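You operate a simulated robot arm through the tools that you are given. There is no shell and no other tool.

You run a simulated robot arm. Do the job below in one go: nothing can be reset, and whatever is moved stays where it is left.

JOB
Hang the four keys from the desk on the pegs with their numbers.
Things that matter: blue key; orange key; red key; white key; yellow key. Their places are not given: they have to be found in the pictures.

Only the result counts: the job must be done as asked and must still hold three seconds after the hand-in. Knocking over, shifting, dropping, spilling or breaking anything else fails it.

ROBOT AND FRAMES
A 6-joint arm with a two-finger parallel gripper, fixed in place. Base frame: the origin is on the floor under the middle of its stand, x ahead of it, y to its left, z up; the work surface is at about z = 0.9. Lengths are in m, angles in rad, forces in N, time in s.
With the tool pointing down near the work surface it reaches from about 0.24 to 0.64 m from the base axis. Its first joint turns from -1.152 to 1.152 rad. Payload 2.7 kg.
Tool frame: the origin (TCP) lies between the finger pads and is the grasp point; the fingertips stand 0.023 m ahead of it; z points along the fingers, y is the line along which they close. Largest opening 0.094 m; finger width 0.038, thickness 0.01; the body of the gripper, 0.054 by 0.096 m, starts 0.039 m behind the TCP.
Orientation is that of the tool frame in the base frame, as a unit quaternion [x, y, z, w]. With the fingers straight down and closing along the base's y, the tool's x points along the base's -x, its y along +y and its z along -z.

CONTROLS
- The arm moves only by the tool arm_command. Its argument "targets" is a list of rows, each a list of 6 numbers: the shift along the tool's x, y, z in m, then the turn, a rotation vector about the tool's x, y, z in rad. In form: [[dx, dy, dz, rx, ry, rz], ...]. A call has 1 to 20 rows; each row is the pose to reach, as a shift and turn from the pose commanded when the call began, along the tool's axes at that moment. "fingers" is the closure, from 0 (fully open) to 1 (shut), set as the call begins (left out, the last holds). Each row takes 0.2 s and may step no farther than 0.05 m and 0.15 rad from the row before; otherwise, or with a gripper value out of range, the whole call is refused. Where a pose cannot be reached the arm comes as near as it can. A force on the tool above 40 N (or 10 N above the force at the start of the call, whichever is more), or a blocked arm, ends the call early, and 0.2 s more pass. Each finger travels about 0.045 m/s and halts on what it meets, pressing with about 34 N; the grip force reading is that of the motor and also rises with nothing between the fingers. The clock runs only during rows and for 0.2 s after the last one: add rows that repeat a pose to give the fingers time. It gives the time, the measured TCP pose, the force on the tool (base axes), the opening and the grip force at its end, in the units of the frame above (readings bear some noise), with the torque about the TCP (base axes, N m) and any sound that the robot's microphone picked up.
- Cameras (640 x 400 px; columns grow to the right, rows downward): "scene" is fixed at [0.0815, -0.425, 1.3865]; the picture's right is [0.74, -0.67, 0.00], its down [-0.39, -0.42, -0.82] and it looks along [0.55, 0.61, -0.57] (base axes); focal length 305 px, centre (320, 200). "wrist" rides on the gripper at [0.086, 0.016, -0.074] in the tool frame; the picture's right is [-0.18, 0.98, 0.00], its down [-0.58, -0.11, -0.81] and it looks along [-0.79, -0.15, 0.59] (tool axes); focal length 243 px, centre (320, 200).
- get_image(camera): a new picture of that camera. The clock stands still meanwhile.
- point_at(camera, pixels): for up to 12 pixels [column, row] of the newest picture of that camera ("zoom" is the newest enlarged one), the place [x, y, z] in the base frame of the surface seen there, good to about 0.002 m, but the place of the scene camera against the robot may be out by one fixed shift of up to 0.025 m in any direction. The clock stands still meanwhile.
- inspect(camera, box): a new picture of the part [left, top, right, bottom] of that camera's present view, enlarged. The clock stands still meanwhile.
- hand_in(): hands the job in; it is judged then, once.

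Unless the task says otherwise, let go and move clear before handing in.

The tools are called after "Call:" by a JSON object that holds its "api" and its "payload". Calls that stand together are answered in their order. arm_command: Moves the arm, as the interface text tells. Its arguments: {"type":"object","properties":{"targets":{"type":"array","items":{"type":"array","items":{"type":"number"}}},"fingers":{"type":"number"}},"required":["targets"]} The other tools are called the same way: get_image (camera) takes a picture; point_at (camera, pixels) gives the place of the surface under pixels of a picture; inspect (camera, box) takes an enlarged picture of a part of a camera's view; hand_in () hands the job in.

At the start:

```text
time: 0.0
tool_pos: [0.3333, 0.0654, 1.2254]
tool_rot: [0.0, 1.0, -0.001, 0.0]
ft_force: [-0.2, 0.5, 0.6]
wrist_torque: [0.0, -0.03, 0.0]
width: 0.0941
gripper_force: 0.0
```

scene: 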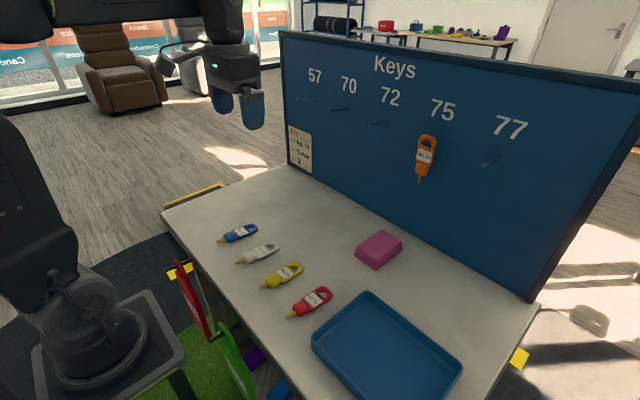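
wrist: 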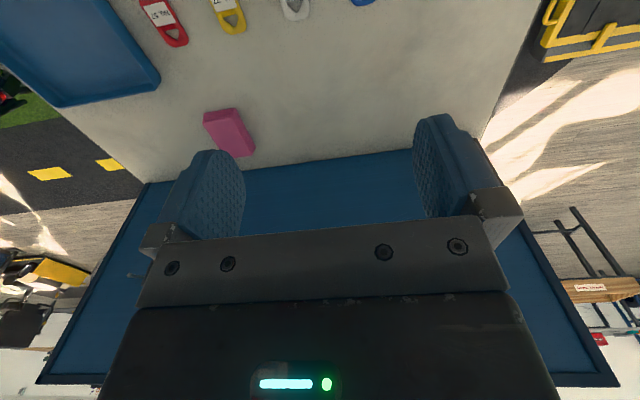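

The scene shows a board with pegs 57, 70, 72, 75, 77, an orange key already hanging on 75 near (426,160), and four keys on the desk (blue 238,234; white 258,253; yellow 283,275; red 311,302). I'll zoom in to read the tags and the note on the board.

Call:
{"api": "inspect", "payload": {"camera": "scene", "box": [200, 210, 350, 330]}}

Call:
{"api": "inspect", "payload": {"camera": "scene", "box": [275, 110, 335, 180]}}

Call:
{"api": "inspect", "payload": {"camera": "scene", "box": [280, 50, 540, 200]}}

Call:
{"api": "inspect", "payload": {"camera": "wrist", "box": [120, 0, 400, 60]}}

```text
3.33 times, centred on (275, 270) of scene
```

zoom: 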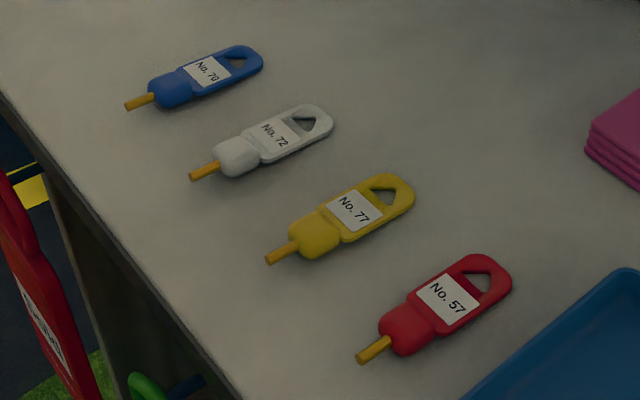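

```text
5.71 times, centred on (305, 145) of scene
```

zoom: 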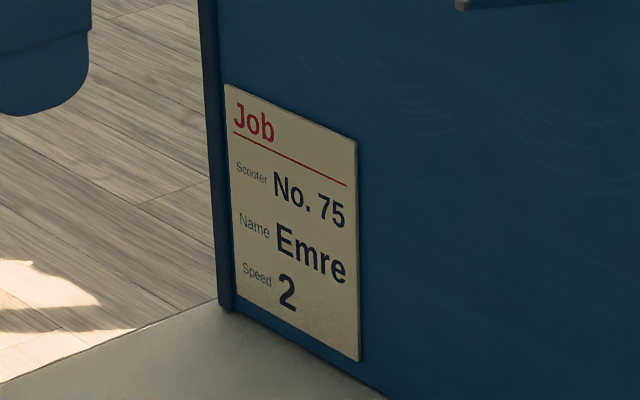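

```text
2.46 times, centred on (410, 125) of scene
```

zoom: 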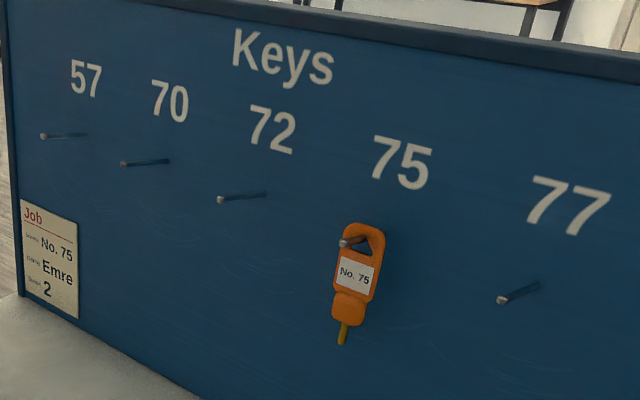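

```text
2.29 times, centred on (260, 30) of wrist
```

zoom: 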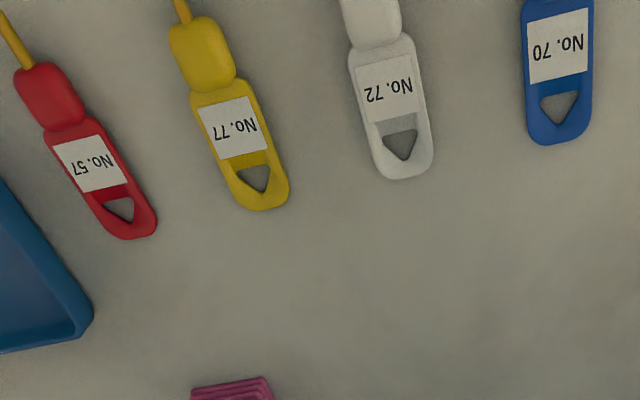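

Tags read: blue 70, white 72, yellow 77, red 57; orange 75 already hangs in place. Next I measure peg tips and bases, key features, and board position.

Call:
{"api": "inspect", "payload": {"camera": "scene", "box": [200, 210, 350, 330]}}

Call:
{"api": "point_at", "payload": {"camera": "zoom", "pixels": [[128, 105], [170, 90], [207, 70], [237, 61], [256, 54], [192, 176], [236, 157], [273, 135], [303, 124], [328, 113]]}}

Call:
{"api": "point_at", "payload": {"camera": "zoom", "pixels": [[270, 258], [315, 236], [353, 209], [383, 196], [407, 185], [361, 356], [407, 331], [447, 299], [480, 281], [503, 268]]}}

Call:
{"api": "point_at", "payload": {"camera": "scene", "pixels": [[297, 105], [350, 90], [330, 116], [370, 132], [450, 170], [500, 200], [420, 210], [290, 120]]}}

Call:
{"api": "inspect", "payload": {"camera": "scene", "box": [285, 85, 365, 135]}}

```text
3.33 times, centred on (275, 270) of scene
```

zoom: 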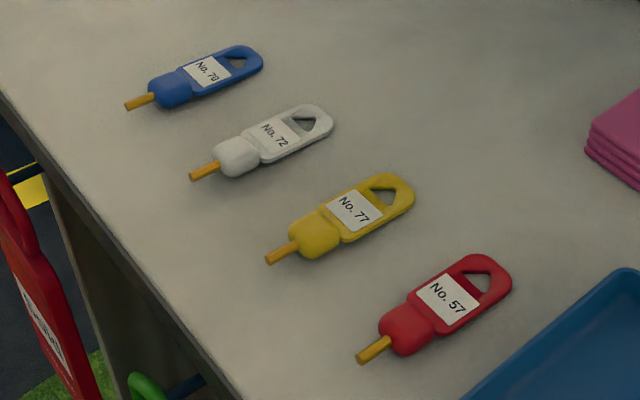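

```text
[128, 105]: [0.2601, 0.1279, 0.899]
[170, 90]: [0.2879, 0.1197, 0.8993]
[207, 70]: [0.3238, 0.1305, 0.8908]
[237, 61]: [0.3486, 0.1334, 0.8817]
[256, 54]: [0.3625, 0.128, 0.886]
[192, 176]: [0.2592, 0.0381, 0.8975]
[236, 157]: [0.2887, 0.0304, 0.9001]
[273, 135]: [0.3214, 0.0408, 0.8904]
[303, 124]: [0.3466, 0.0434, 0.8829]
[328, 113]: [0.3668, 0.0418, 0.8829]
```

```text
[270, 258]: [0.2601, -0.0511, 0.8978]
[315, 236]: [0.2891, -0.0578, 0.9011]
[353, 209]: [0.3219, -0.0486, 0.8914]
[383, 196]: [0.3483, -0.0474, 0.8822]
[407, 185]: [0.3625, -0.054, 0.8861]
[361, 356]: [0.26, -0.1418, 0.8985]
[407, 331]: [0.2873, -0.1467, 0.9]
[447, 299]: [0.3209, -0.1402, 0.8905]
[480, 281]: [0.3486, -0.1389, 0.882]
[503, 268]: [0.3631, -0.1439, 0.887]
```

```text
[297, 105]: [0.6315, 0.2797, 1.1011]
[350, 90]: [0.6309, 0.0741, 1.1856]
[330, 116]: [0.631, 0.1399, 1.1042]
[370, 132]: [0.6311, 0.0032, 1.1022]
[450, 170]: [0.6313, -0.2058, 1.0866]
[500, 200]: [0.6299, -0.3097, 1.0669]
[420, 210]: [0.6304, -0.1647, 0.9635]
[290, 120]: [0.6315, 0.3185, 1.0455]
```

```text
8.00 times, centred on (325, 110) of scene
```

zoom: 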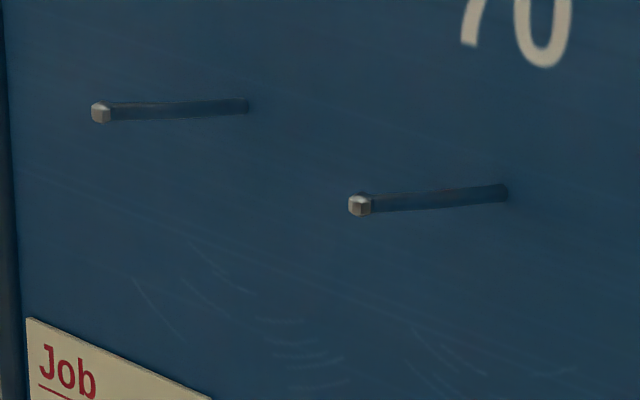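

Keys lie along +x with their loops toward the board. I'll take the same key points through the wrist camera (which has no shift) to calibrate the scene camera, and measure the pegs in a zoom.

Call:
{"api": "inspect", "payload": {"camera": "wrist", "box": [110, 0, 430, 80]}}

Call:
{"api": "inspect", "payload": {"camera": "scene", "box": [285, 85, 365, 135]}}

Call:
{"api": "point_at", "payload": {"camera": "zoom", "pixels": [[101, 112], [98, 104], [115, 111], [180, 110], [240, 105], [252, 105], [359, 205], [356, 197], [375, 203], [440, 197], [495, 192], [512, 190]]}}

Call:
{"api": "inspect", "payload": {"camera": "scene", "box": [360, 110, 440, 160]}}

```text
2.00 times, centred on (270, 40) of wrist
```

zoom: 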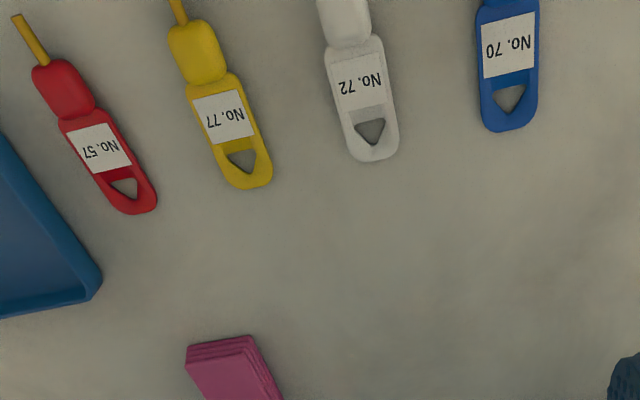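

```text
8.00 times, centred on (325, 110) of scene
```

zoom: 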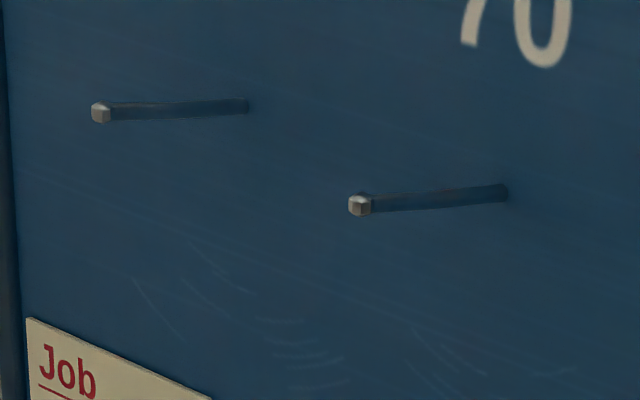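

```text
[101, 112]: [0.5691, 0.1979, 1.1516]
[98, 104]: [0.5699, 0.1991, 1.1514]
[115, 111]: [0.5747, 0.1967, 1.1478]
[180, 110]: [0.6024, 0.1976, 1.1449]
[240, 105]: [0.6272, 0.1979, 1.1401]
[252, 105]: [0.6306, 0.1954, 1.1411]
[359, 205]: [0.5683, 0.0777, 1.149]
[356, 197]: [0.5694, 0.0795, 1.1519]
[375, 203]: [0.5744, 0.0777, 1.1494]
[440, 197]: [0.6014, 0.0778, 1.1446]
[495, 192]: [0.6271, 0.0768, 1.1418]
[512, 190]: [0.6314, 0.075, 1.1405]
```

```text
8.00 times, centred on (400, 135) of scene
```

zoom: 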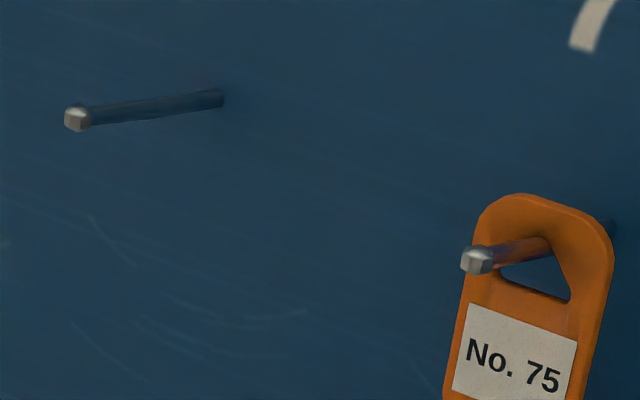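

Pegs run from the board at x≈0.631 to tips at x≈0.569, rising about 9 mm (scene frame). Now measure pegs 72, 75, 77 and key points in the wrist camera.

Call:
{"api": "point_at", "payload": {"camera": "zoom", "pixels": [[76, 118], [72, 110], [92, 117], [155, 106], [210, 100], [476, 261], [500, 254], [540, 245], [530, 205], [535, 290], [520, 350]]}}

Call:
{"api": "inspect", "payload": {"camera": "scene", "box": [460, 135, 540, 185]}}

Call:
{"api": "inspect", "payload": {"camera": "wrist", "box": [110, 0, 430, 80]}}

Call:
{"api": "point_at", "payload": {"camera": "zoom", "pixels": [[509, 95], [508, 128], [508, 44], [370, 128], [378, 158], [361, 82], [244, 156], [253, 185], [222, 116], [126, 185], [138, 211], [101, 149]]}}

Call:
{"api": "point_at", "payload": {"camera": "zoom", "pixels": [[197, 52], [63, 88], [30, 40], [345, 18], [102, 275], [60, 215], [10, 140], [240, 345], [480, 100], [538, 100], [430, 200], [300, 250]]}}

```text
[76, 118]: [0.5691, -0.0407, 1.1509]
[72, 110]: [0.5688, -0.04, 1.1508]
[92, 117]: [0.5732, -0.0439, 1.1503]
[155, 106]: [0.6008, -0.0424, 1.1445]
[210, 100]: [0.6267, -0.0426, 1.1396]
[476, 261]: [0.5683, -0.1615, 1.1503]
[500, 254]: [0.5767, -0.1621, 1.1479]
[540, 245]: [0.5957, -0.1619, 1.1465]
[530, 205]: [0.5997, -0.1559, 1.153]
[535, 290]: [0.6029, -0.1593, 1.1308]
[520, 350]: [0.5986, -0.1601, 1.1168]
```

```text
8.00 times, centred on (500, 160) of scene
```

zoom: 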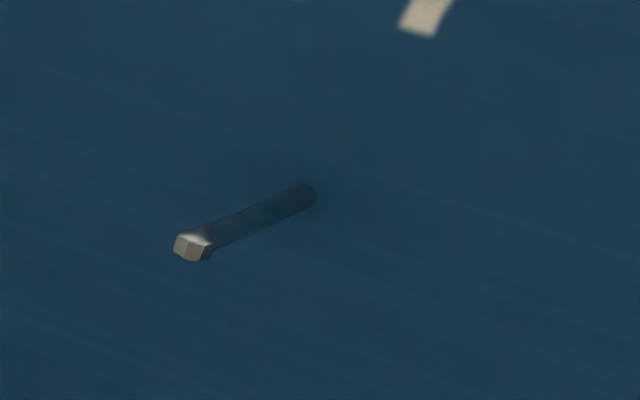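

```text
2.00 times, centred on (270, 40) of wrist
```

zoom: 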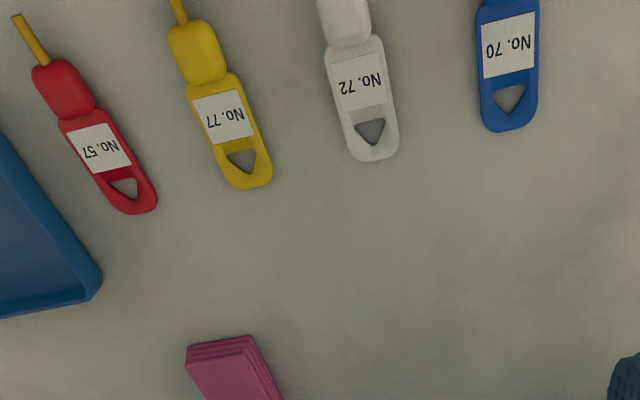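

```text
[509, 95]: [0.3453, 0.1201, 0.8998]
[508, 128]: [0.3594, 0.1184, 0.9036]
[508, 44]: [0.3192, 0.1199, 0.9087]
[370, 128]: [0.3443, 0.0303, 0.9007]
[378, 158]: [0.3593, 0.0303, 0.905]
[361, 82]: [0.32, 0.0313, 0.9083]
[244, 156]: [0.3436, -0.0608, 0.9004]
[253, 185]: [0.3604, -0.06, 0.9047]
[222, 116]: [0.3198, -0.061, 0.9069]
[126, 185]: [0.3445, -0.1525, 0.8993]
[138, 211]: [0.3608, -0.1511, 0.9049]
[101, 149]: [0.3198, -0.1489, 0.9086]
```

```text
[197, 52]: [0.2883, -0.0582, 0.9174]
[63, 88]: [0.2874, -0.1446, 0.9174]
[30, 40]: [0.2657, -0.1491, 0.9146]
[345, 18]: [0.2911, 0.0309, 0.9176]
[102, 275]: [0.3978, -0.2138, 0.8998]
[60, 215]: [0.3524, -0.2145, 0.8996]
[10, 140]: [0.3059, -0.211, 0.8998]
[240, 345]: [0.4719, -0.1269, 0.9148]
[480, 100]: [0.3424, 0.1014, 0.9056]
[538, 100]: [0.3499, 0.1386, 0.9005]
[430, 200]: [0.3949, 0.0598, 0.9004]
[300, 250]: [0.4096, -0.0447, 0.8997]
```

Wrist camera puts the desk at z=0.900 with key bodies near x≈0.288 and y≈0.120 / 0.030 / −0.060 / −0.150; the scene camera is shifted by roughly (−0.002, −0.010, +0.018). I'll measure peg 77 and some body edges before moving.

Call:
{"api": "inspect", "payload": {"camera": "scene", "box": [460, 135, 540, 185]}}

Call:
{"api": "point_at", "payload": {"camera": "zoom", "pixels": [[190, 248], [183, 243], [205, 238], [250, 220], [300, 197], [320, 190]]}}

Call:
{"api": "inspect", "payload": {"camera": "scene", "box": [205, 215, 285, 265]}}

Call:
{"api": "inspect", "payload": {"camera": "scene", "box": [255, 260, 335, 310]}}

```text
8.00 times, centred on (500, 160) of scene
```

zoom: 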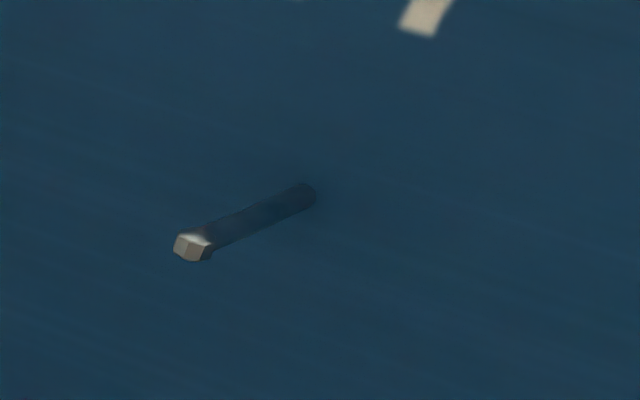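

```text
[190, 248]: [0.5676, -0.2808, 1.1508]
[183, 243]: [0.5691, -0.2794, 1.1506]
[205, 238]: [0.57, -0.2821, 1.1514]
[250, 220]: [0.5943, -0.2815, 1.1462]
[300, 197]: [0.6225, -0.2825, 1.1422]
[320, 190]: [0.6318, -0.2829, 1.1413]
```

```text
8.00 times, centred on (245, 240) of scene
```

zoom: 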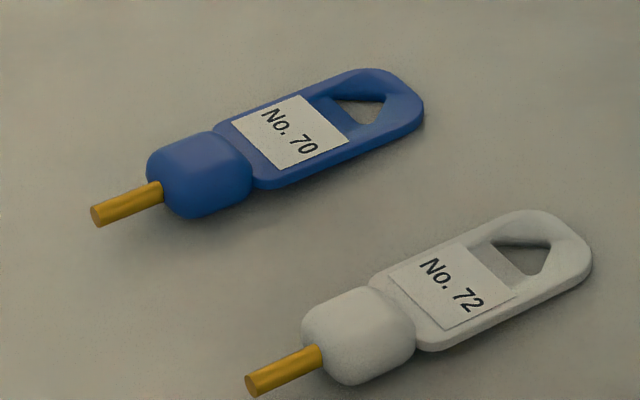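

```text
8.00 times, centred on (295, 285) of scene
```

zoom: 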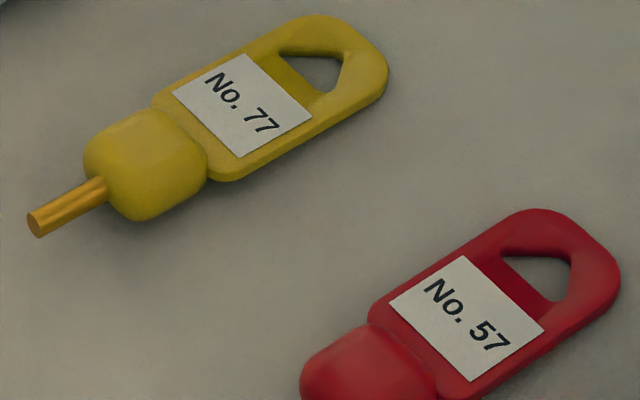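

Peg 77 is at scene y≈−0.282 and all pegs are alike (tips x≈0.569, z≈1.150). Now I move above the blue key, partly closing the fingers, and check with the wrist camera.

Call:
{"api": "arm_command", "payload": {"targets": [[0.02, 0.027, 0.03, 0, 0, 0], [0.045, 0.054, 0.06, 0, 0, 0], [0.045, 0.054, 0.1, 0, 0, 0], [0.045, 0.054, 0.14, 0, 0, 0], [0.045, 0.054, 0.175, 0, 0, 0], [0.045, 0.054, 0.175, 0, 0, 0]], "fingers": 0.25}}

Call:
{"api": "get_image", "payload": {"camera": "wrist"}}

Call:
{"api": "get_image", "payload": {"camera": "scene"}}

```text
time: 1.4
tool_pos: [0.2933, 0.1193, 1.0491]
tool_rot: [0.0, 1.0, 0.0, 0.0]
ft_force: [0.1, 0.0, -0.2]
wrist_torque: [0.0, 0.0, 0.03]
width: 0.0709
gripper_force: 0.0
```

```text
taken
```

wrist: 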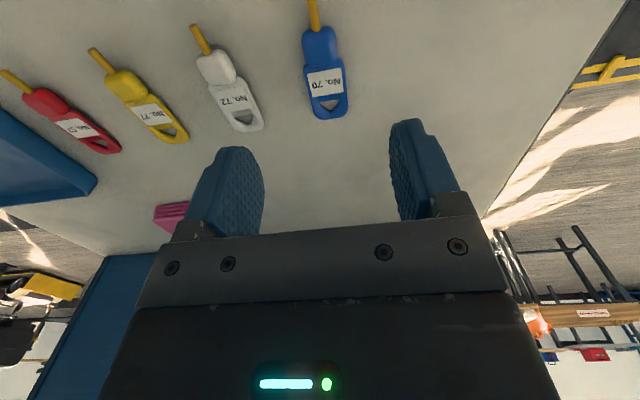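

```text
taken
```

scene: 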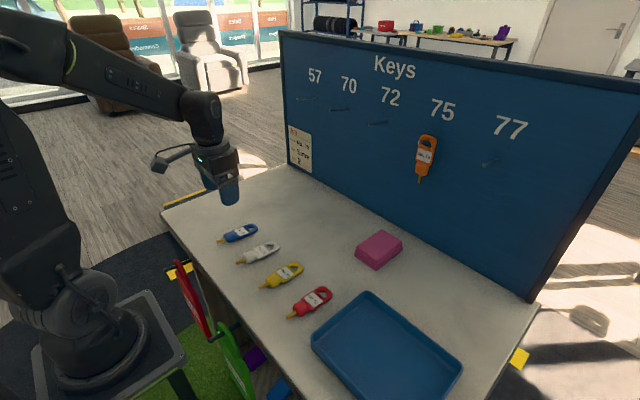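

The arm sits at x=0.2933, about 5 mm off my target, so I'll do a short hold to see whether it is settling, and zoom on the blue key.

Call:
{"api": "arm_command", "payload": {"targets": [[0, 0, 0, 0, 0, 0]]}}

Call:
{"api": "inspect", "payload": {"camera": "wrist", "box": [240, 0, 400, 100]}}

Call:
{"api": "point_at", "payload": {"camera": "zoom", "pixels": [[300, 10], [258, 190], [390, 170], [320, 100], [320, 220], [310, 130], [375, 110], [275, 290], [415, 270], [350, 370], [340, 340], [375, 380]]}}

```text
time: 1.8
tool_pos: [0.2918, 0.1196, 1.05]
tool_rot: [0.0, 1.0, 0.0, 0.0]
ft_force: [0.5, 0.0, 0.3]
wrist_torque: [0.01, 0.0, 0.01]
width: 0.0705
gripper_force: 0.1
```

```text
4.00 times, centred on (320, 50) of wrist
```

zoom: 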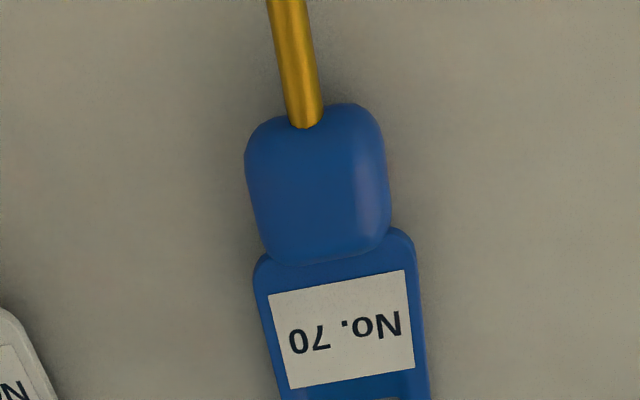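

```text
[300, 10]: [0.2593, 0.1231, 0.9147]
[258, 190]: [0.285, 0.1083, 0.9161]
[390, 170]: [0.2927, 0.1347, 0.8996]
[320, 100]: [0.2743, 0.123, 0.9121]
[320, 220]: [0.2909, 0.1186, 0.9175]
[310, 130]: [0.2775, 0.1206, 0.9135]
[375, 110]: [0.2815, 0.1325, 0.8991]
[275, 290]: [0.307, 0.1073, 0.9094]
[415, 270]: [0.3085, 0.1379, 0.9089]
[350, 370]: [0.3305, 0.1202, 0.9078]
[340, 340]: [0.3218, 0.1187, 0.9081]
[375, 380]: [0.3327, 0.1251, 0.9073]
```

Blue key tag spans y≈0.106–0.138 and x from ≈0.302, wider than the rounded body, so I'll grip the flat tag edges around x≈0.310. I descend to just above first, then verify readings.

Call:
{"api": "arm_command", "payload": {"targets": [[-0.018, 0.0015, 0.03, 0, 0, 0], [-0.018, 0.0015, 0.06, 0, 0, 0], [-0.018, 0.0015, 0.085, 0, 0, 0], [-0.018, 0.0015, 0.1, 0, 0, 0], [-0.018, 0.0015, 0.1, 0, 0, 0], [-0.018, 0.0015, 0.1, 0, 0, 0]]}}

Call:
{"api": "get_image", "payload": {"camera": "wrist"}}

Call:
{"api": "inspect", "payload": {"camera": "scene", "box": [180, 170, 300, 260]}}

```text
time: 3.2
tool_pos: [0.307, 0.1195, 0.9498]
tool_rot: [0.0, 1.0, 0.001, -0.001]
ft_force: [-0.3, 0.0, 0.4]
wrist_torque: [-0.03, -0.02, -0.02]
width: 0.0707
gripper_force: 0.0
```

```text
taken
```

wrist: 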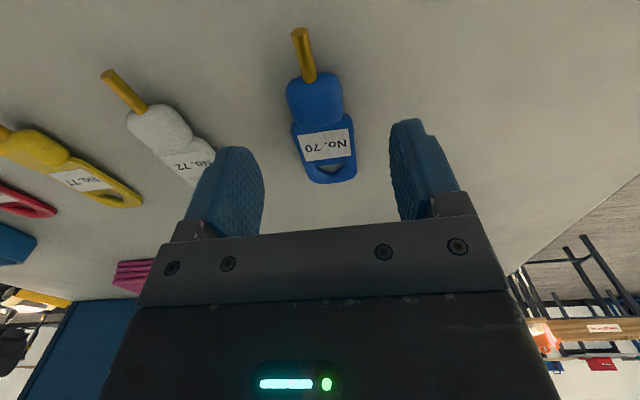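

```text
4.44 times, centred on (240, 215) of scene
```

zoom: 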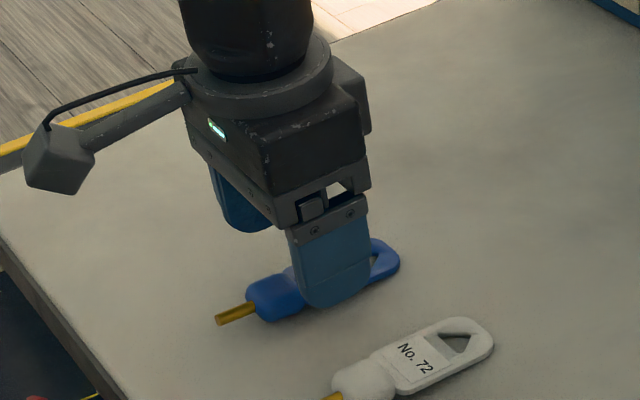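

Measured (0.307, 0.1195, 0.950), aligned over the tag. I descend 25 mm and close on the key.

Call:
{"api": "arm_command", "payload": {"targets": [[-0.003, 0.001, 0.012, 0, 0, 0], [-0.003, 0.001, 0.02, 0, 0, 0], [-0.003, 0.001, 0.025, 0, 0, 0], [-0.003, 0.001, 0.025, 0, 0, 0]]}}

Call:
{"api": "inspect", "payload": {"camera": "scene", "box": [180, 190, 300, 260]}}

```text
time: 4.2
tool_pos: [0.3091, 0.1208, 0.9257]
tool_rot: [0.0, 1.0, 0.0, 0.0]
ft_force: [-1.2, -0.5, 0.5]
wrist_torque: [-0.02, 0.01, -0.01]
width: 0.0703
gripper_force: 0.1
```

```text
5.33 times, centred on (240, 225) of scene
```

zoom: 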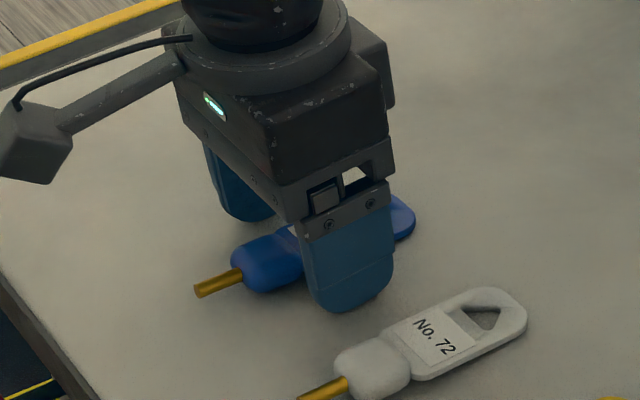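

Fingers straddle the key with no desk contact force. Now closing.

Call:
{"api": "arm_command", "payload": {"targets": [[0, 0, 0, 0, 0, 0], [0, 0, 0, 0, 0, 0], [0, 0, 0, 0, 0, 0], [0, 0, 0, 0, 0, 0], [0, 0, 0, 0, 0, 0], [0, 0, 0, 0, 0, 0]], "fingers": 1.0}}

Call:
{"api": "get_image", "payload": {"camera": "wrist"}}

Call:
{"api": "inspect", "payload": {"camera": "scene", "box": [180, 190, 300, 260]}}

```text
time: 5.6
tool_pos: [0.3095, 0.1205, 0.9249]
tool_rot: [0.0, 1.0, 0.0, -0.001]
ft_force: [0.3, -0.5, 0.3]
wrist_torque: [-0.02, -0.04, 0.01]
width: 0.0347
gripper_force: 34.0
```

```text
taken
```

wrist: 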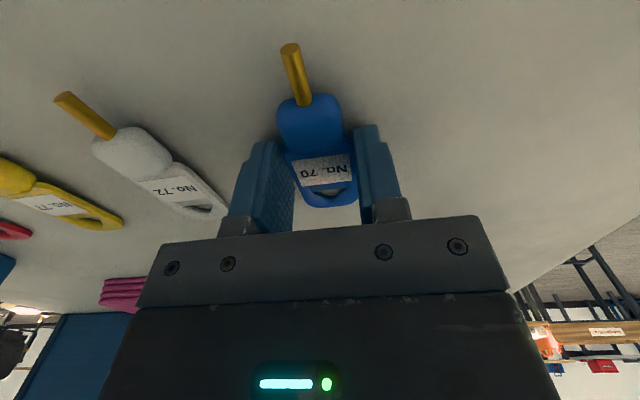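

```text
5.33 times, centred on (240, 225) of scene
```

zoom: 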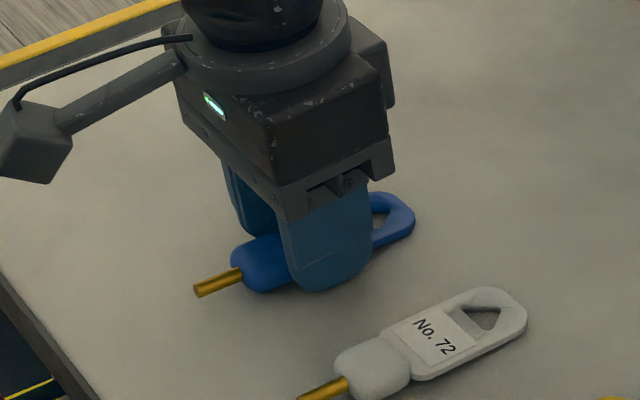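

Gripped with opening 0.0347 and 34 N. I lift straight up and check that the key comes along.

Call:
{"api": "arm_command", "payload": {"targets": [[0, 0, -0.02, 0, 0, 0], [0, 0, -0.05, 0, 0, 0], [0, 0, -0.09, 0, 0, 0], [0, 0, -0.13, 0, 0, 0], [0, 0, -0.16, 0, 0, 0], [0, 0, -0.175, 0, 0, 0], [0, 0, -0.175, 0, 0, 0]]}}

Call:
{"api": "get_image", "payload": {"camera": "scene"}}

Call:
{"api": "get_image", "payload": {"camera": "wrist"}}

```text
time: 7.2
tool_pos: [0.3107, 0.1207, 1.1008]
tool_rot: [-0.001, 1.0, -0.001, 0.0]
ft_force: [0.7, 0.3, -0.4]
wrist_torque: [-0.02, -0.03, 0.0]
width: 0.0346
gripper_force: 34.0
```

```text
taken
```

scene: 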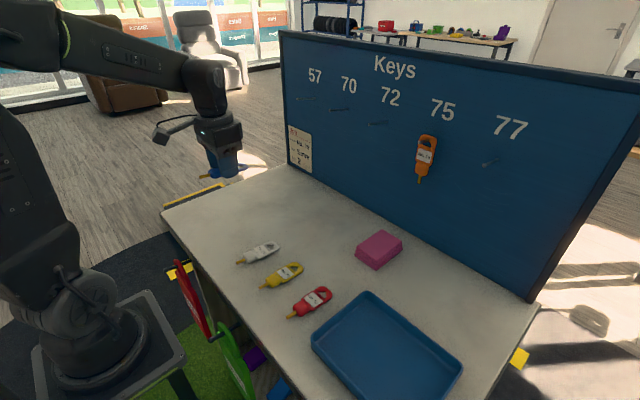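

```text
taken
```

wrist: 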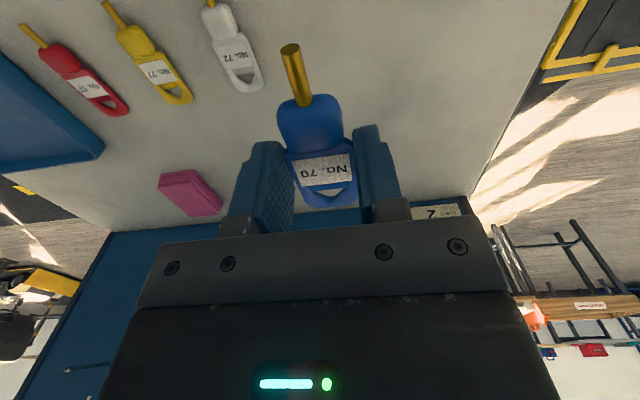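

Blue key is held firmly. Now I pitch the tool from down to forward (−90° about tool y) while moving to a spot in front of peg 70.

Call:
{"api": "arm_command", "payload": {"targets": [[-0.0142, -0.0045, -0.0027, 0, -0.1309, 0], [-0.0283, -0.009, -0.0054, 0, -0.2618, 0], [-0.0425, -0.0134, -0.0081, 0, -0.3927, 0], [-0.0567, -0.0179, -0.0108, 0, -0.5236, 0], [-0.0708, -0.0224, -0.0135, 0, -0.6545, 0], [-0.085, -0.0269, -0.0163, 0, -0.7854, 0], [-0.0992, -0.0313, -0.019, 0, -0.9163, 0], [-0.1133, -0.0358, -0.0217, 0, -1.0472, 0], [-0.1275, -0.0403, -0.0244, 0, -1.1781, 0], [-0.1417, -0.0448, -0.0271, 0, -1.309, 0], [-0.1558, -0.0492, -0.0298, 0, -1.4399, 0], [-0.17, -0.0537, -0.0325, 0, -1.5708, 0], [-0.17, -0.0537, -0.0325, 0, -1.5708, 0], [-0.17, -0.0537, -0.0325, 0, -1.5708, 0]]}}

Call:
{"api": "get_image", "payload": {"camera": "scene"}}

Call:
{"api": "get_image", "payload": {"camera": "wrist"}}

```text
time: 10.2
tool_pos: [0.4695, 0.1134, 1.1349]
tool_rot: [0.002, 0.707, -0.002, 0.707]
ft_force: [-0.3, -0.7, -0.8]
wrist_torque: [-0.01, -0.02, 0.0]
width: 0.0344
gripper_force: 34.1
out of reach, approached as far as the arm can: row 8, 10, 11, 12, 13, 14
```

```text
taken
```

scene: 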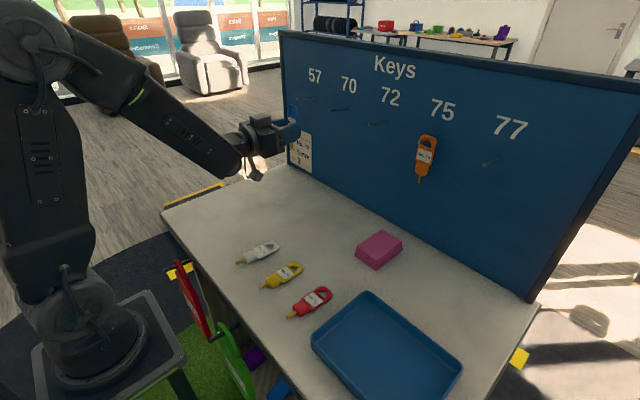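

```text
taken
```

wrist: 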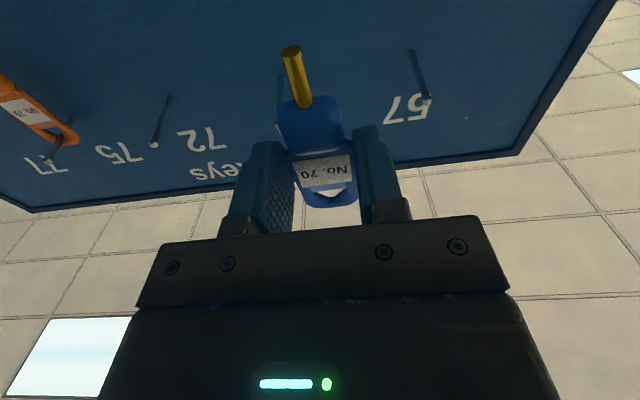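

The tool points forward with the key upright, but the arm stopped at y=0.113 instead of 0.067 ("out of reach"). I'll try stepping forward 2 cm in open space to see how the arm responds.

Call:
{"api": "arm_command", "payload": {"targets": [[0, 0, 0.01, 0, 0, 0], [0, 0, 0.02, 0, 0, 0], [0, 0, 0.02, 0, 0, 0]]}}

Call:
{"api": "get_image", "payload": {"camera": "scene"}}

```text
time: 11.0
tool_pos: [0.4895, 0.1151, 1.1334]
tool_rot: [0.003, 0.708, -0.003, 0.706]
ft_force: [0.8, -0.6, 0.8]
wrist_torque: [-0.02, -0.01, -0.07]
width: 0.0346
gripper_force: 34.2
```

```text
taken
```

scene: 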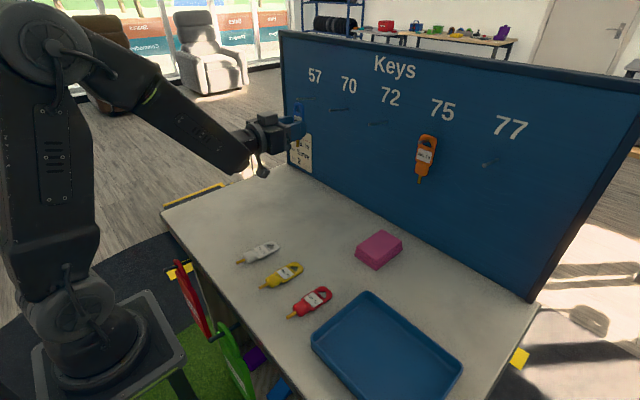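

The command reference follows the reached pose, so forward motion works. Now I step −y toward peg 70's line in small rows.

Call:
{"api": "arm_command", "payload": {"targets": [[0, -0.01, 0, 0, 0, 0], [0, -0.02, 0, 0, 0, 0], [0, -0.03, 0, 0, 0, 0], [0, -0.04, 0, 0, 0, 0], [0, -0.047, 0, 0, 0, 0], [0, -0.047, 0, 0, 0, 0]]}}

Call:
{"api": "get_image", "payload": {"camera": "scene"}}

```text
time: 12.4
tool_pos: [0.487, 0.115, 1.1372]
tool_rot: [0.002, 0.708, -0.002, 0.707]
ft_force: [0.5, 0.4, -0.6]
wrist_torque: [-0.02, 0.02, -0.02]
width: 0.0348
gripper_force: 34.0
out of reach, approached as far as the arm can: row 1, 2, 3, 4, 5, 6
```

```text
taken
```

scene: 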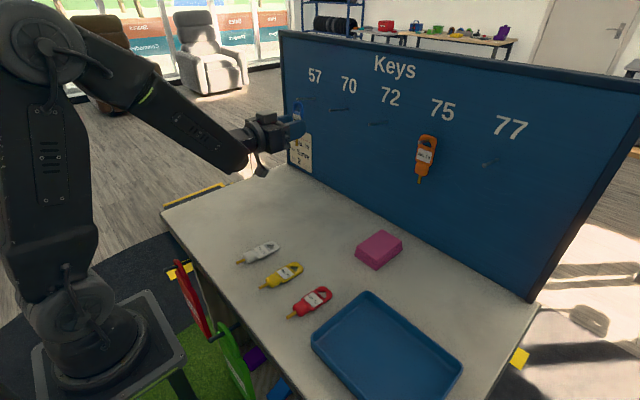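

It seems blocked at y≈0.115 in this posture. I'll examine the arm's geometry with point_at to understand what limits it.

Call:
{"api": "point_at", "payload": {"camera": "scene", "pixels": [[85, 320], [70, 270], [45, 190], [40, 120], [60, 45], [130, 80], [190, 115], [240, 155], [245, 135], [265, 125], [295, 130], [298, 110]]}}

Call:
{"api": "inspect", "payload": {"camera": "scene", "box": [0, 0, 320, 200]}}

```text
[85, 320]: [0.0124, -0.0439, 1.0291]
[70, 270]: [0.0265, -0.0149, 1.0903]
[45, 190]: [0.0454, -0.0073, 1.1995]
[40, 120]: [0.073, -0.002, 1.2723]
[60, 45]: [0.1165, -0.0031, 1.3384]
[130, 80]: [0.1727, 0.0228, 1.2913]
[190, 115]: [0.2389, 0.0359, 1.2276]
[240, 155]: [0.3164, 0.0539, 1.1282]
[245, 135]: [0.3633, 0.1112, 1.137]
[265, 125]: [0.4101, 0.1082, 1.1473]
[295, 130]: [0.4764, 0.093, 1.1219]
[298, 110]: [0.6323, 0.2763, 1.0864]
```

```text
2.00 times, centred on (160, 100) of scene
```

zoom: 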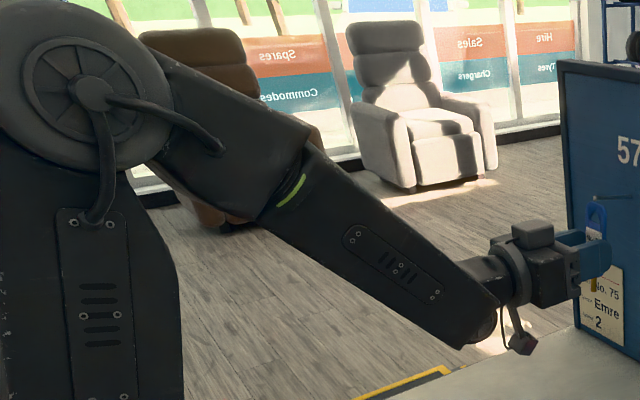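

The arm has a roll-pitch-roll wrist: because I pitched with the arm turned 13° aside, the wrist flipped (forearm roll near its limit) and that blocks smaller y. I'll reverse the pitch back to tool-down, then redo it at y=0 in the arm's own plane so the wrist passes straight through.

Call:
{"api": "arm_command", "payload": {"targets": [[0.002, 0.0003, -0.0098, 0, 0.0873, 0], [0.004, 0.0007, -0.0196, 0, 0.1745, 0], [0.006, 0.001, -0.0293, 0, 0.2618, 0], [0.008, 0.0013, -0.0391, 0, 0.3491, 0], [0.01, 0.0017, -0.0489, 0, 0.4363, 0], [0.012, 0.002, -0.0587, 0, 0.5236, 0], [0.014, 0.0023, -0.0684, 0, 0.6109, 0], [0.016, 0.0027, -0.0782, 0, 0.6981, 0], [0.018, 0.003, -0.088, 0, 0.7854, 0], [0.02, 0.0033, -0.0978, 0, 0.8727, 0], [0.022, 0.0037, -0.1076, 0, 0.9599, 0], [0.024, 0.004, -0.1173, 0, 1.0472, 0], [0.026, 0.0043, -0.1271, 0, 1.1345, 0], [0.028, 0.0047, -0.1369, 0, 1.2217, 0], [0.03, 0.005, -0.1467, 0, 1.309, 0], [0.032, 0.0053, -0.1564, 0, 1.3963, 0], [0.034, 0.0057, -0.1662, 0, 1.4835, 0], [0.036, 0.006, -0.176, 0, 1.5708, 0], [0.036, 0.006, -0.176, 0, 1.5708, 0]]}}

Call:
{"api": "get_image", "payload": {"camera": "scene"}}

Call:
{"api": "get_image", "payload": {"camera": "wrist"}}

```text
time: 16.4
tool_pos: [0.3128, 0.1243, 1.0982]
tool_rot: [0.0, 1.0, 0.0, -0.001]
ft_force: [0.5, 0.3, 0.0]
wrist_torque: [0.02, -0.02, 0.01]
width: 0.0348
gripper_force: 34.4
```

```text
taken
```

scene: 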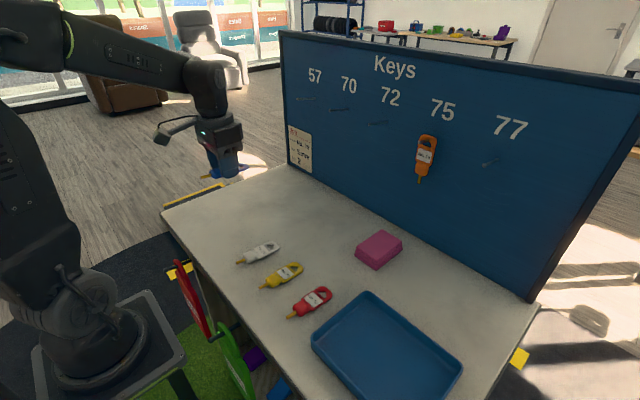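

```text
taken
```

wrist: 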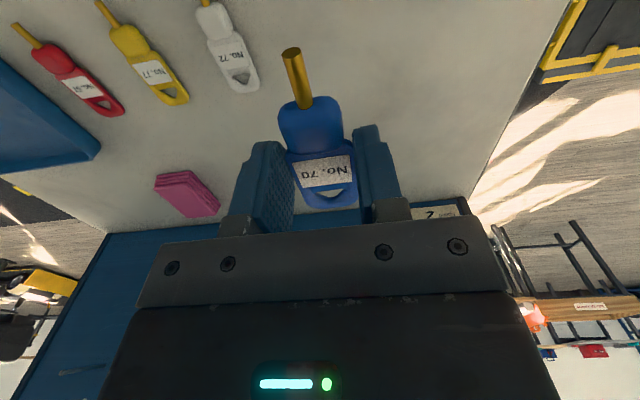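

Back to tool-down with the key still held. Now I shift to y≈0.

Call:
{"api": "arm_command", "payload": {"targets": [[0, -0.04, 0, 0, 0, 0], [0, -0.08, 0, 0, 0, 0], [-0.01, -0.11, 0, 0, 0, 0], [-0.02, -0.123, 0, 0, 0, 0], [-0.02, -0.123, 0, 0, 0, 0], [-0.02, -0.123, 0, 0, 0, 0]]}}

Call:
{"api": "arm_command", "payload": {"targets": [[0, 0, 0, 0, 0, 0]]}}

```text
time: 17.8
tool_pos: [0.3328, -0.0006, 1.1008]
tool_rot: [0.001, 1.0, 0.0, 0.0]
ft_force: [-0.1, 0.0, 0.3]
wrist_torque: [0.01, 0.03, -0.01]
width: 0.0344
gripper_force: 34.1
```

```text
time: 18.2
tool_pos: [0.3328, -0.0015, 1.1004]
tool_rot: [-0.001, 1.0, 0.0, 0.0]
ft_force: [-0.2, 0.5, -0.2]
wrist_torque: [0.0, -0.03, 0.02]
width: 0.0345
gripper_force: 33.7
```

Now at y≈0. I repeat the pitch-up in the arm's plane, in 12 steps.

Call:
{"api": "arm_command", "payload": {"targets": [[-0.0123, 0.0002, -0.0027, 0, -0.1309, 0], [-0.0245, 0.0005, -0.0054, 0, -0.2618, 0], [-0.0368, 0.001, -0.0081, 0, -0.3927, 0], [-0.049, 0.001, -0.0108, 0, -0.5236, 0], [-0.0613, 0.001, -0.0135, 0, -0.6545, 0], [-0.0735, 0.001, -0.0163, 0, -0.7854, 0], [-0.0858, 0.001, -0.019, 0, -0.9163, 0], [-0.098, 0.001, -0.0217, 0, -1.0472, 0], [-0.1103, 0.001, -0.0244, 0, -1.1781, 0], [-0.1225, 0.001, -0.0271, 0, -1.309, 0], [-0.1348, 0.001, -0.0298, 0, -1.4399, 0], [-0.147, 0.001, -0.0325, 0, -1.5708, 0], [-0.147, 0.001, -0.0325, 0, -1.5708, 0]]}}

Call:
{"api": "get_image", "payload": {"camera": "scene"}}

Call:
{"api": "get_image", "payload": {"camera": "wrist"}}

```text
time: 21.0
tool_pos: [0.4738, 0.0917, 1.1355]
tool_rot: [0.03, 0.707, -0.002, 0.707]
ft_force: [0.5, -0.6, -0.3]
wrist_torque: [0.01, 0.02, 0.04]
width: 0.0347
gripper_force: 33.9
out of reach, approached as far as the arm can: row 7, 8, 9, 10, 11, 12, 13
```

```text
taken
```

scene: 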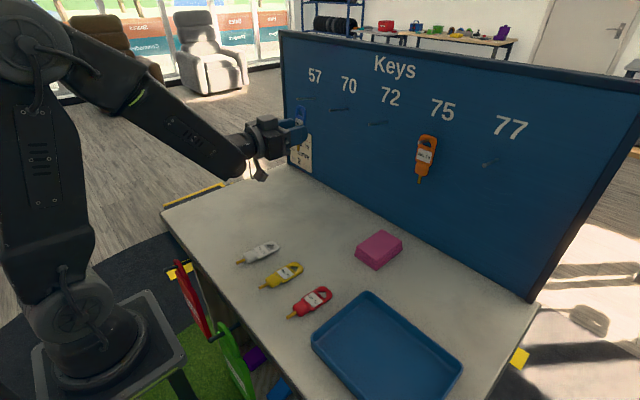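

```text
taken
```

wrist: 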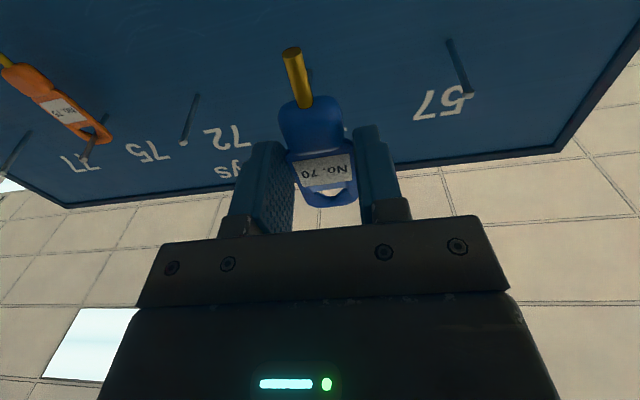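

Same block, but now I understand it: the tool's heading must differ from the arm's heading by ≥13° (forearm-roll limit). A small tool yaw (about −8°) therefore makes y≈0.067 reachable, and the key hole easily tolerates that; I'll yaw and slide toward peg 70 while still well in front of it.

Call:
{"api": "arm_command", "payload": {"targets": [[0, 0, 0, 0.05, 0, -0.02], [0, 0, 0, 0.095, 0, -0.04], [0, -0.01, 0, 0.095, 0, -0.04], [0, -0.0217, 0, 0.095, 0, -0.04], [0, -0.0217, 0, 0.095, 0, -0.04]]}}

Call:
{"api": "get_image", "payload": {"camera": "scene"}}

```text
time: 22.2
tool_pos: [0.4675, 0.0715, 1.1342]
tool_rot: [0.051, 0.707, -0.05, 0.704]
ft_force: [0.6, 0.8, -1.3]
wrist_torque: [-0.01, 0.02, 0.02]
width: 0.0344
gripper_force: 33.7
```

```text
taken
```

scene: 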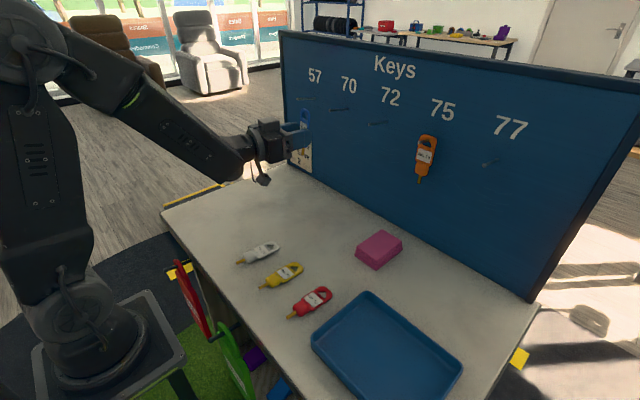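

No reach warning now: TCP (0.4675, 0.0715, 1.134), yaw −8°. I zoom on the key and peg 70 to measure both in the scene frame.

Call:
{"api": "inspect", "payload": {"camera": "scene", "box": [270, 90, 366, 150]}}

```text
6.67 times, centred on (318, 120) of scene
```

zoom: 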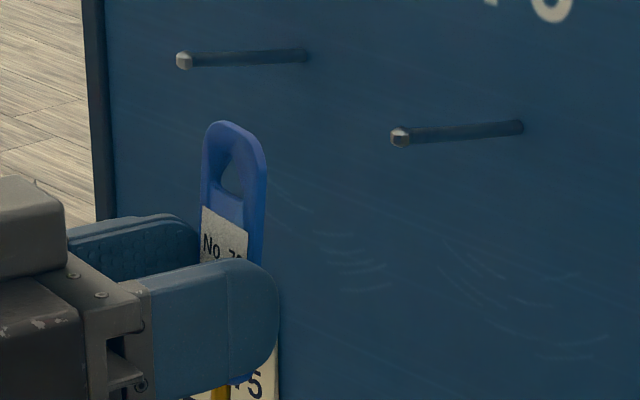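

The key stands upright with its hole visible at zoom (232,178); peg 70's tip is at (400,137). I measure rim points around the hole and the tip.

Call:
{"api": "point_at", "payload": {"camera": "zoom", "pixels": [[400, 137], [395, 130], [410, 136], [208, 185], [250, 190], [232, 208], [222, 130], [240, 130], [213, 150], [250, 150], [205, 215], [245, 240]]}}

```text
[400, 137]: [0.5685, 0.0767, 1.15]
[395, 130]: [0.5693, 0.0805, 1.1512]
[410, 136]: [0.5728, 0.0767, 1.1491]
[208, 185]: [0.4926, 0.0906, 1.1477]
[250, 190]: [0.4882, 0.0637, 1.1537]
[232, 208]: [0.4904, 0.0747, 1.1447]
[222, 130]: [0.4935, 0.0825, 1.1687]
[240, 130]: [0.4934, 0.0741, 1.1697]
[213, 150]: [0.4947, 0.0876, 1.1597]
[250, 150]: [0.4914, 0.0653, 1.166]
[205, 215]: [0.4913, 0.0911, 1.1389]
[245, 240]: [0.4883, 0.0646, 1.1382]
```

Hole centre ≈(0.491, 0.077, 1.155) versus peg tip ≈(0.569, 0.0775, 1.150): laterally aligned already. I zoom further to get the hole's upper and lower edges precisely.

Call:
{"api": "inspect", "payload": {"camera": "scene", "box": [296, 106, 320, 121]}}

```text
16.00 times, centred on (308, 114) of scene
```

zoom: 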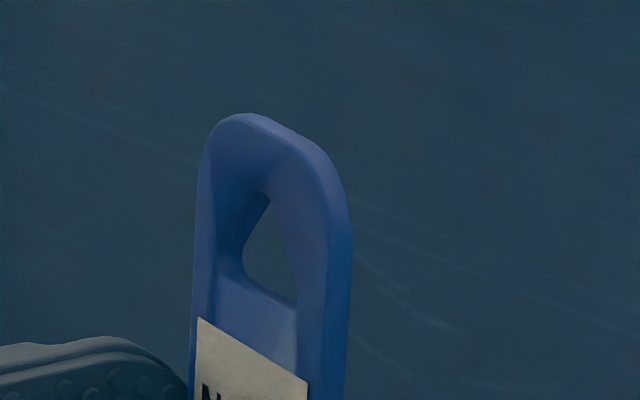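

Call:
{"api": "point_at", "payload": {"camera": "zoom", "pixels": [[262, 130], [262, 160], [263, 180], [263, 192], [230, 200], [225, 260], [235, 270], [300, 240], [315, 260], [225, 300], [265, 288], [280, 320]]}}

```text
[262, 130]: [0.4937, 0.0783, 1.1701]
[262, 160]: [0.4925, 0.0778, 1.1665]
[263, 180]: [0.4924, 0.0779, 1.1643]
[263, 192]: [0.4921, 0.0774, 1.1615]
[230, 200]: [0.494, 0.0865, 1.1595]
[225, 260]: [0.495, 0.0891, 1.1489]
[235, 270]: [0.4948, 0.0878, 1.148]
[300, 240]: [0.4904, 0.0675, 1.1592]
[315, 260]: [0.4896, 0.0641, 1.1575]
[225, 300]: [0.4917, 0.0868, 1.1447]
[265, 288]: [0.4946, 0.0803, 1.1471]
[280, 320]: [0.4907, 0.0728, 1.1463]
```

Hole spans z≈1.147–1.161 (triangle, ~19 mm wide at base), centre y≈0.0775, giving about 2 mm clearance around the peg. I'll pitch the tool 8° down to match the peg's slope, reduce yaw a bit, and advance to about 2 cm before the tip for a final check.

Call:
{"api": "arm_command", "payload": {"targets": [[0, 0.001, 0.01, -0.022, 0.072, 0], [0, 0.003, 0.02, -0.045, 0.145, 0], [0, 0.005, 0.034, -0.045, 0.145, 0], [0, 0.0064, 0.044, -0.045, 0.145, 0], [0, 0.0064, 0.044, -0.045, 0.145, 0], [0, 0.0064, 0.044, -0.045, 0.145, 0]]}}

Call:
{"api": "inspect", "payload": {"camera": "scene", "box": [300, 90, 364, 130]}}

```text
time: 23.6
tool_pos: [0.5129, 0.0717, 1.1319]
tool_rot: [0.04, 0.757, -0.031, 0.651]
ft_force: [-0.2, 0.0, -0.4]
wrist_torque: [-0.01, -0.01, 0.01]
width: 0.0346
gripper_force: 34.3
```

```text
10.00 times, centred on (332, 110) of scene
```

zoom: 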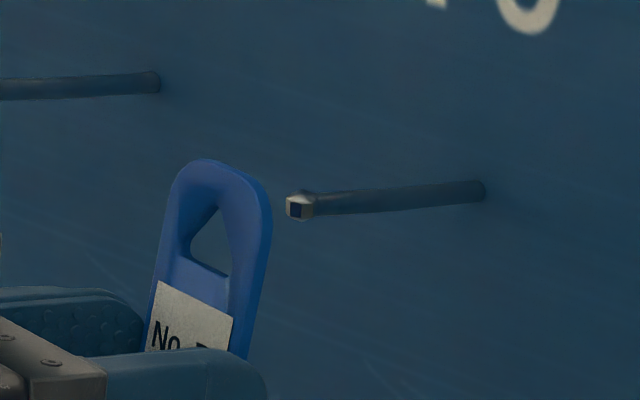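

Key hole now near zoom (208,248), peg tip at (300,206). I measure hole corners and tip again.

Call:
{"api": "point_at", "payload": {"camera": "zoom", "pixels": [[300, 209], [300, 199], [310, 203], [217, 190], [217, 206], [184, 245], [190, 255], [205, 265], [222, 275], [235, 250], [228, 265], [200, 285]]}}

```text
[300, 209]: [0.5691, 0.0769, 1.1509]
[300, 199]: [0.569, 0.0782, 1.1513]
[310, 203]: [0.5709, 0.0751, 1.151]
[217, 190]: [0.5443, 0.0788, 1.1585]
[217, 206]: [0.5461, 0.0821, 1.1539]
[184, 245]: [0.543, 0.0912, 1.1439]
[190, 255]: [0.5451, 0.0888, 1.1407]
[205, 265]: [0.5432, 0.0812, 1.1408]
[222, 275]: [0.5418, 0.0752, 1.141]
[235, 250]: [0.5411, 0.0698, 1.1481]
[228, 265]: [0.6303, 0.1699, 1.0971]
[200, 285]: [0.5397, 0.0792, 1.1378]
```

Hole incentre ≈(0.543, 0.079, 1.146) and the peg line extends to z≈1.1545 there, so I raise 8 mm, shift −1.4 mm in y, and advance 18 mm to just before the tip for a final look.

Call:
{"api": "arm_command", "payload": {"targets": [[-0.0082, -0.0014, -0.0011, 0, 0, 0], [-0.0082, -0.0014, -0.0011, 0, 0, 0], [-0.0082, -0.0004, 0.008, 0, 0, 0], [-0.0082, 0.0004, 0.017, 0, 0, 0], [-0.0082, 0.0004, 0.017, 0, 0, 0]]}}

Call:
{"api": "inspect", "payload": {"camera": "scene", "box": [304, 90, 352, 120]}}

Call:
{"api": "get_image", "payload": {"camera": "wrist"}}

```text
time: 24.8
tool_pos: [0.5321, 0.0712, 1.1366]
tool_rot: [0.04, 0.757, -0.031, 0.652]
ft_force: [-0.2, -0.3, 0.0]
wrist_torque: [-0.01, 0.02, -0.02]
width: 0.0345
gripper_force: 34.1
```

```text
13.33 times, centred on (328, 105) of scene
```

zoom: 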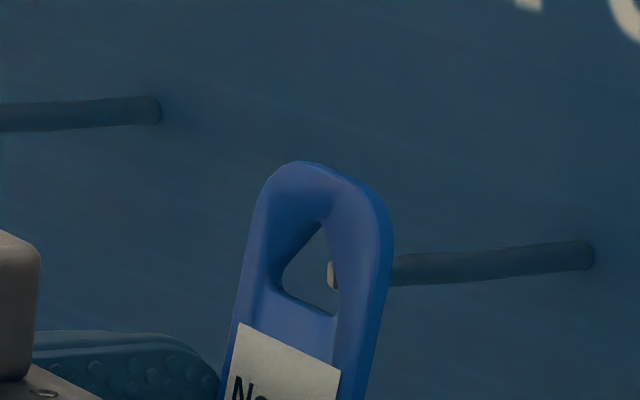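

```text
taken
```

wrist: 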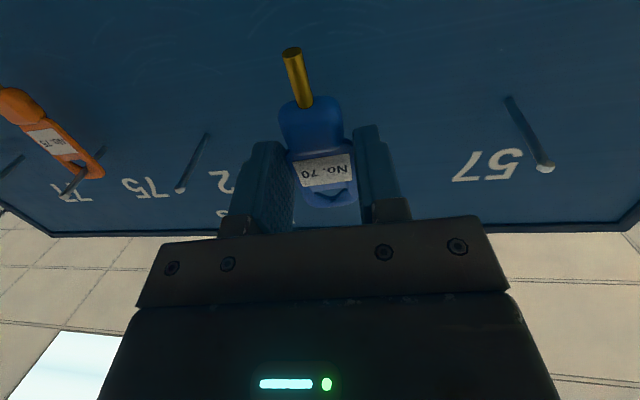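

The peg tip shows right behind the hole at zoom (332,275). I measure hole edges once more to fine-tune before inserting.

Call:
{"api": "point_at", "payload": {"camera": "zoom", "pixels": [[322, 205], [321, 218], [270, 275], [277, 290], [300, 300], [325, 312], [345, 290], [350, 270], [333, 230], [331, 275], [264, 262], [385, 230]]}}

```text
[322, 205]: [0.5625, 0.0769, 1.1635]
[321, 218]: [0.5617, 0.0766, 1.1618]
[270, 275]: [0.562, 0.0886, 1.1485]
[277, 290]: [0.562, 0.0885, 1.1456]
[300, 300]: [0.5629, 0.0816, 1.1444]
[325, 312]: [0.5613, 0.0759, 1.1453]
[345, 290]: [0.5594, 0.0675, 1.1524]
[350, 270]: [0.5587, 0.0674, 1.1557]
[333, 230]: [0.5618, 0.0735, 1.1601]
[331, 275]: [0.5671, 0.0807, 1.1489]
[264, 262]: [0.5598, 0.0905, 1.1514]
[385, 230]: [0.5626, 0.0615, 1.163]
```

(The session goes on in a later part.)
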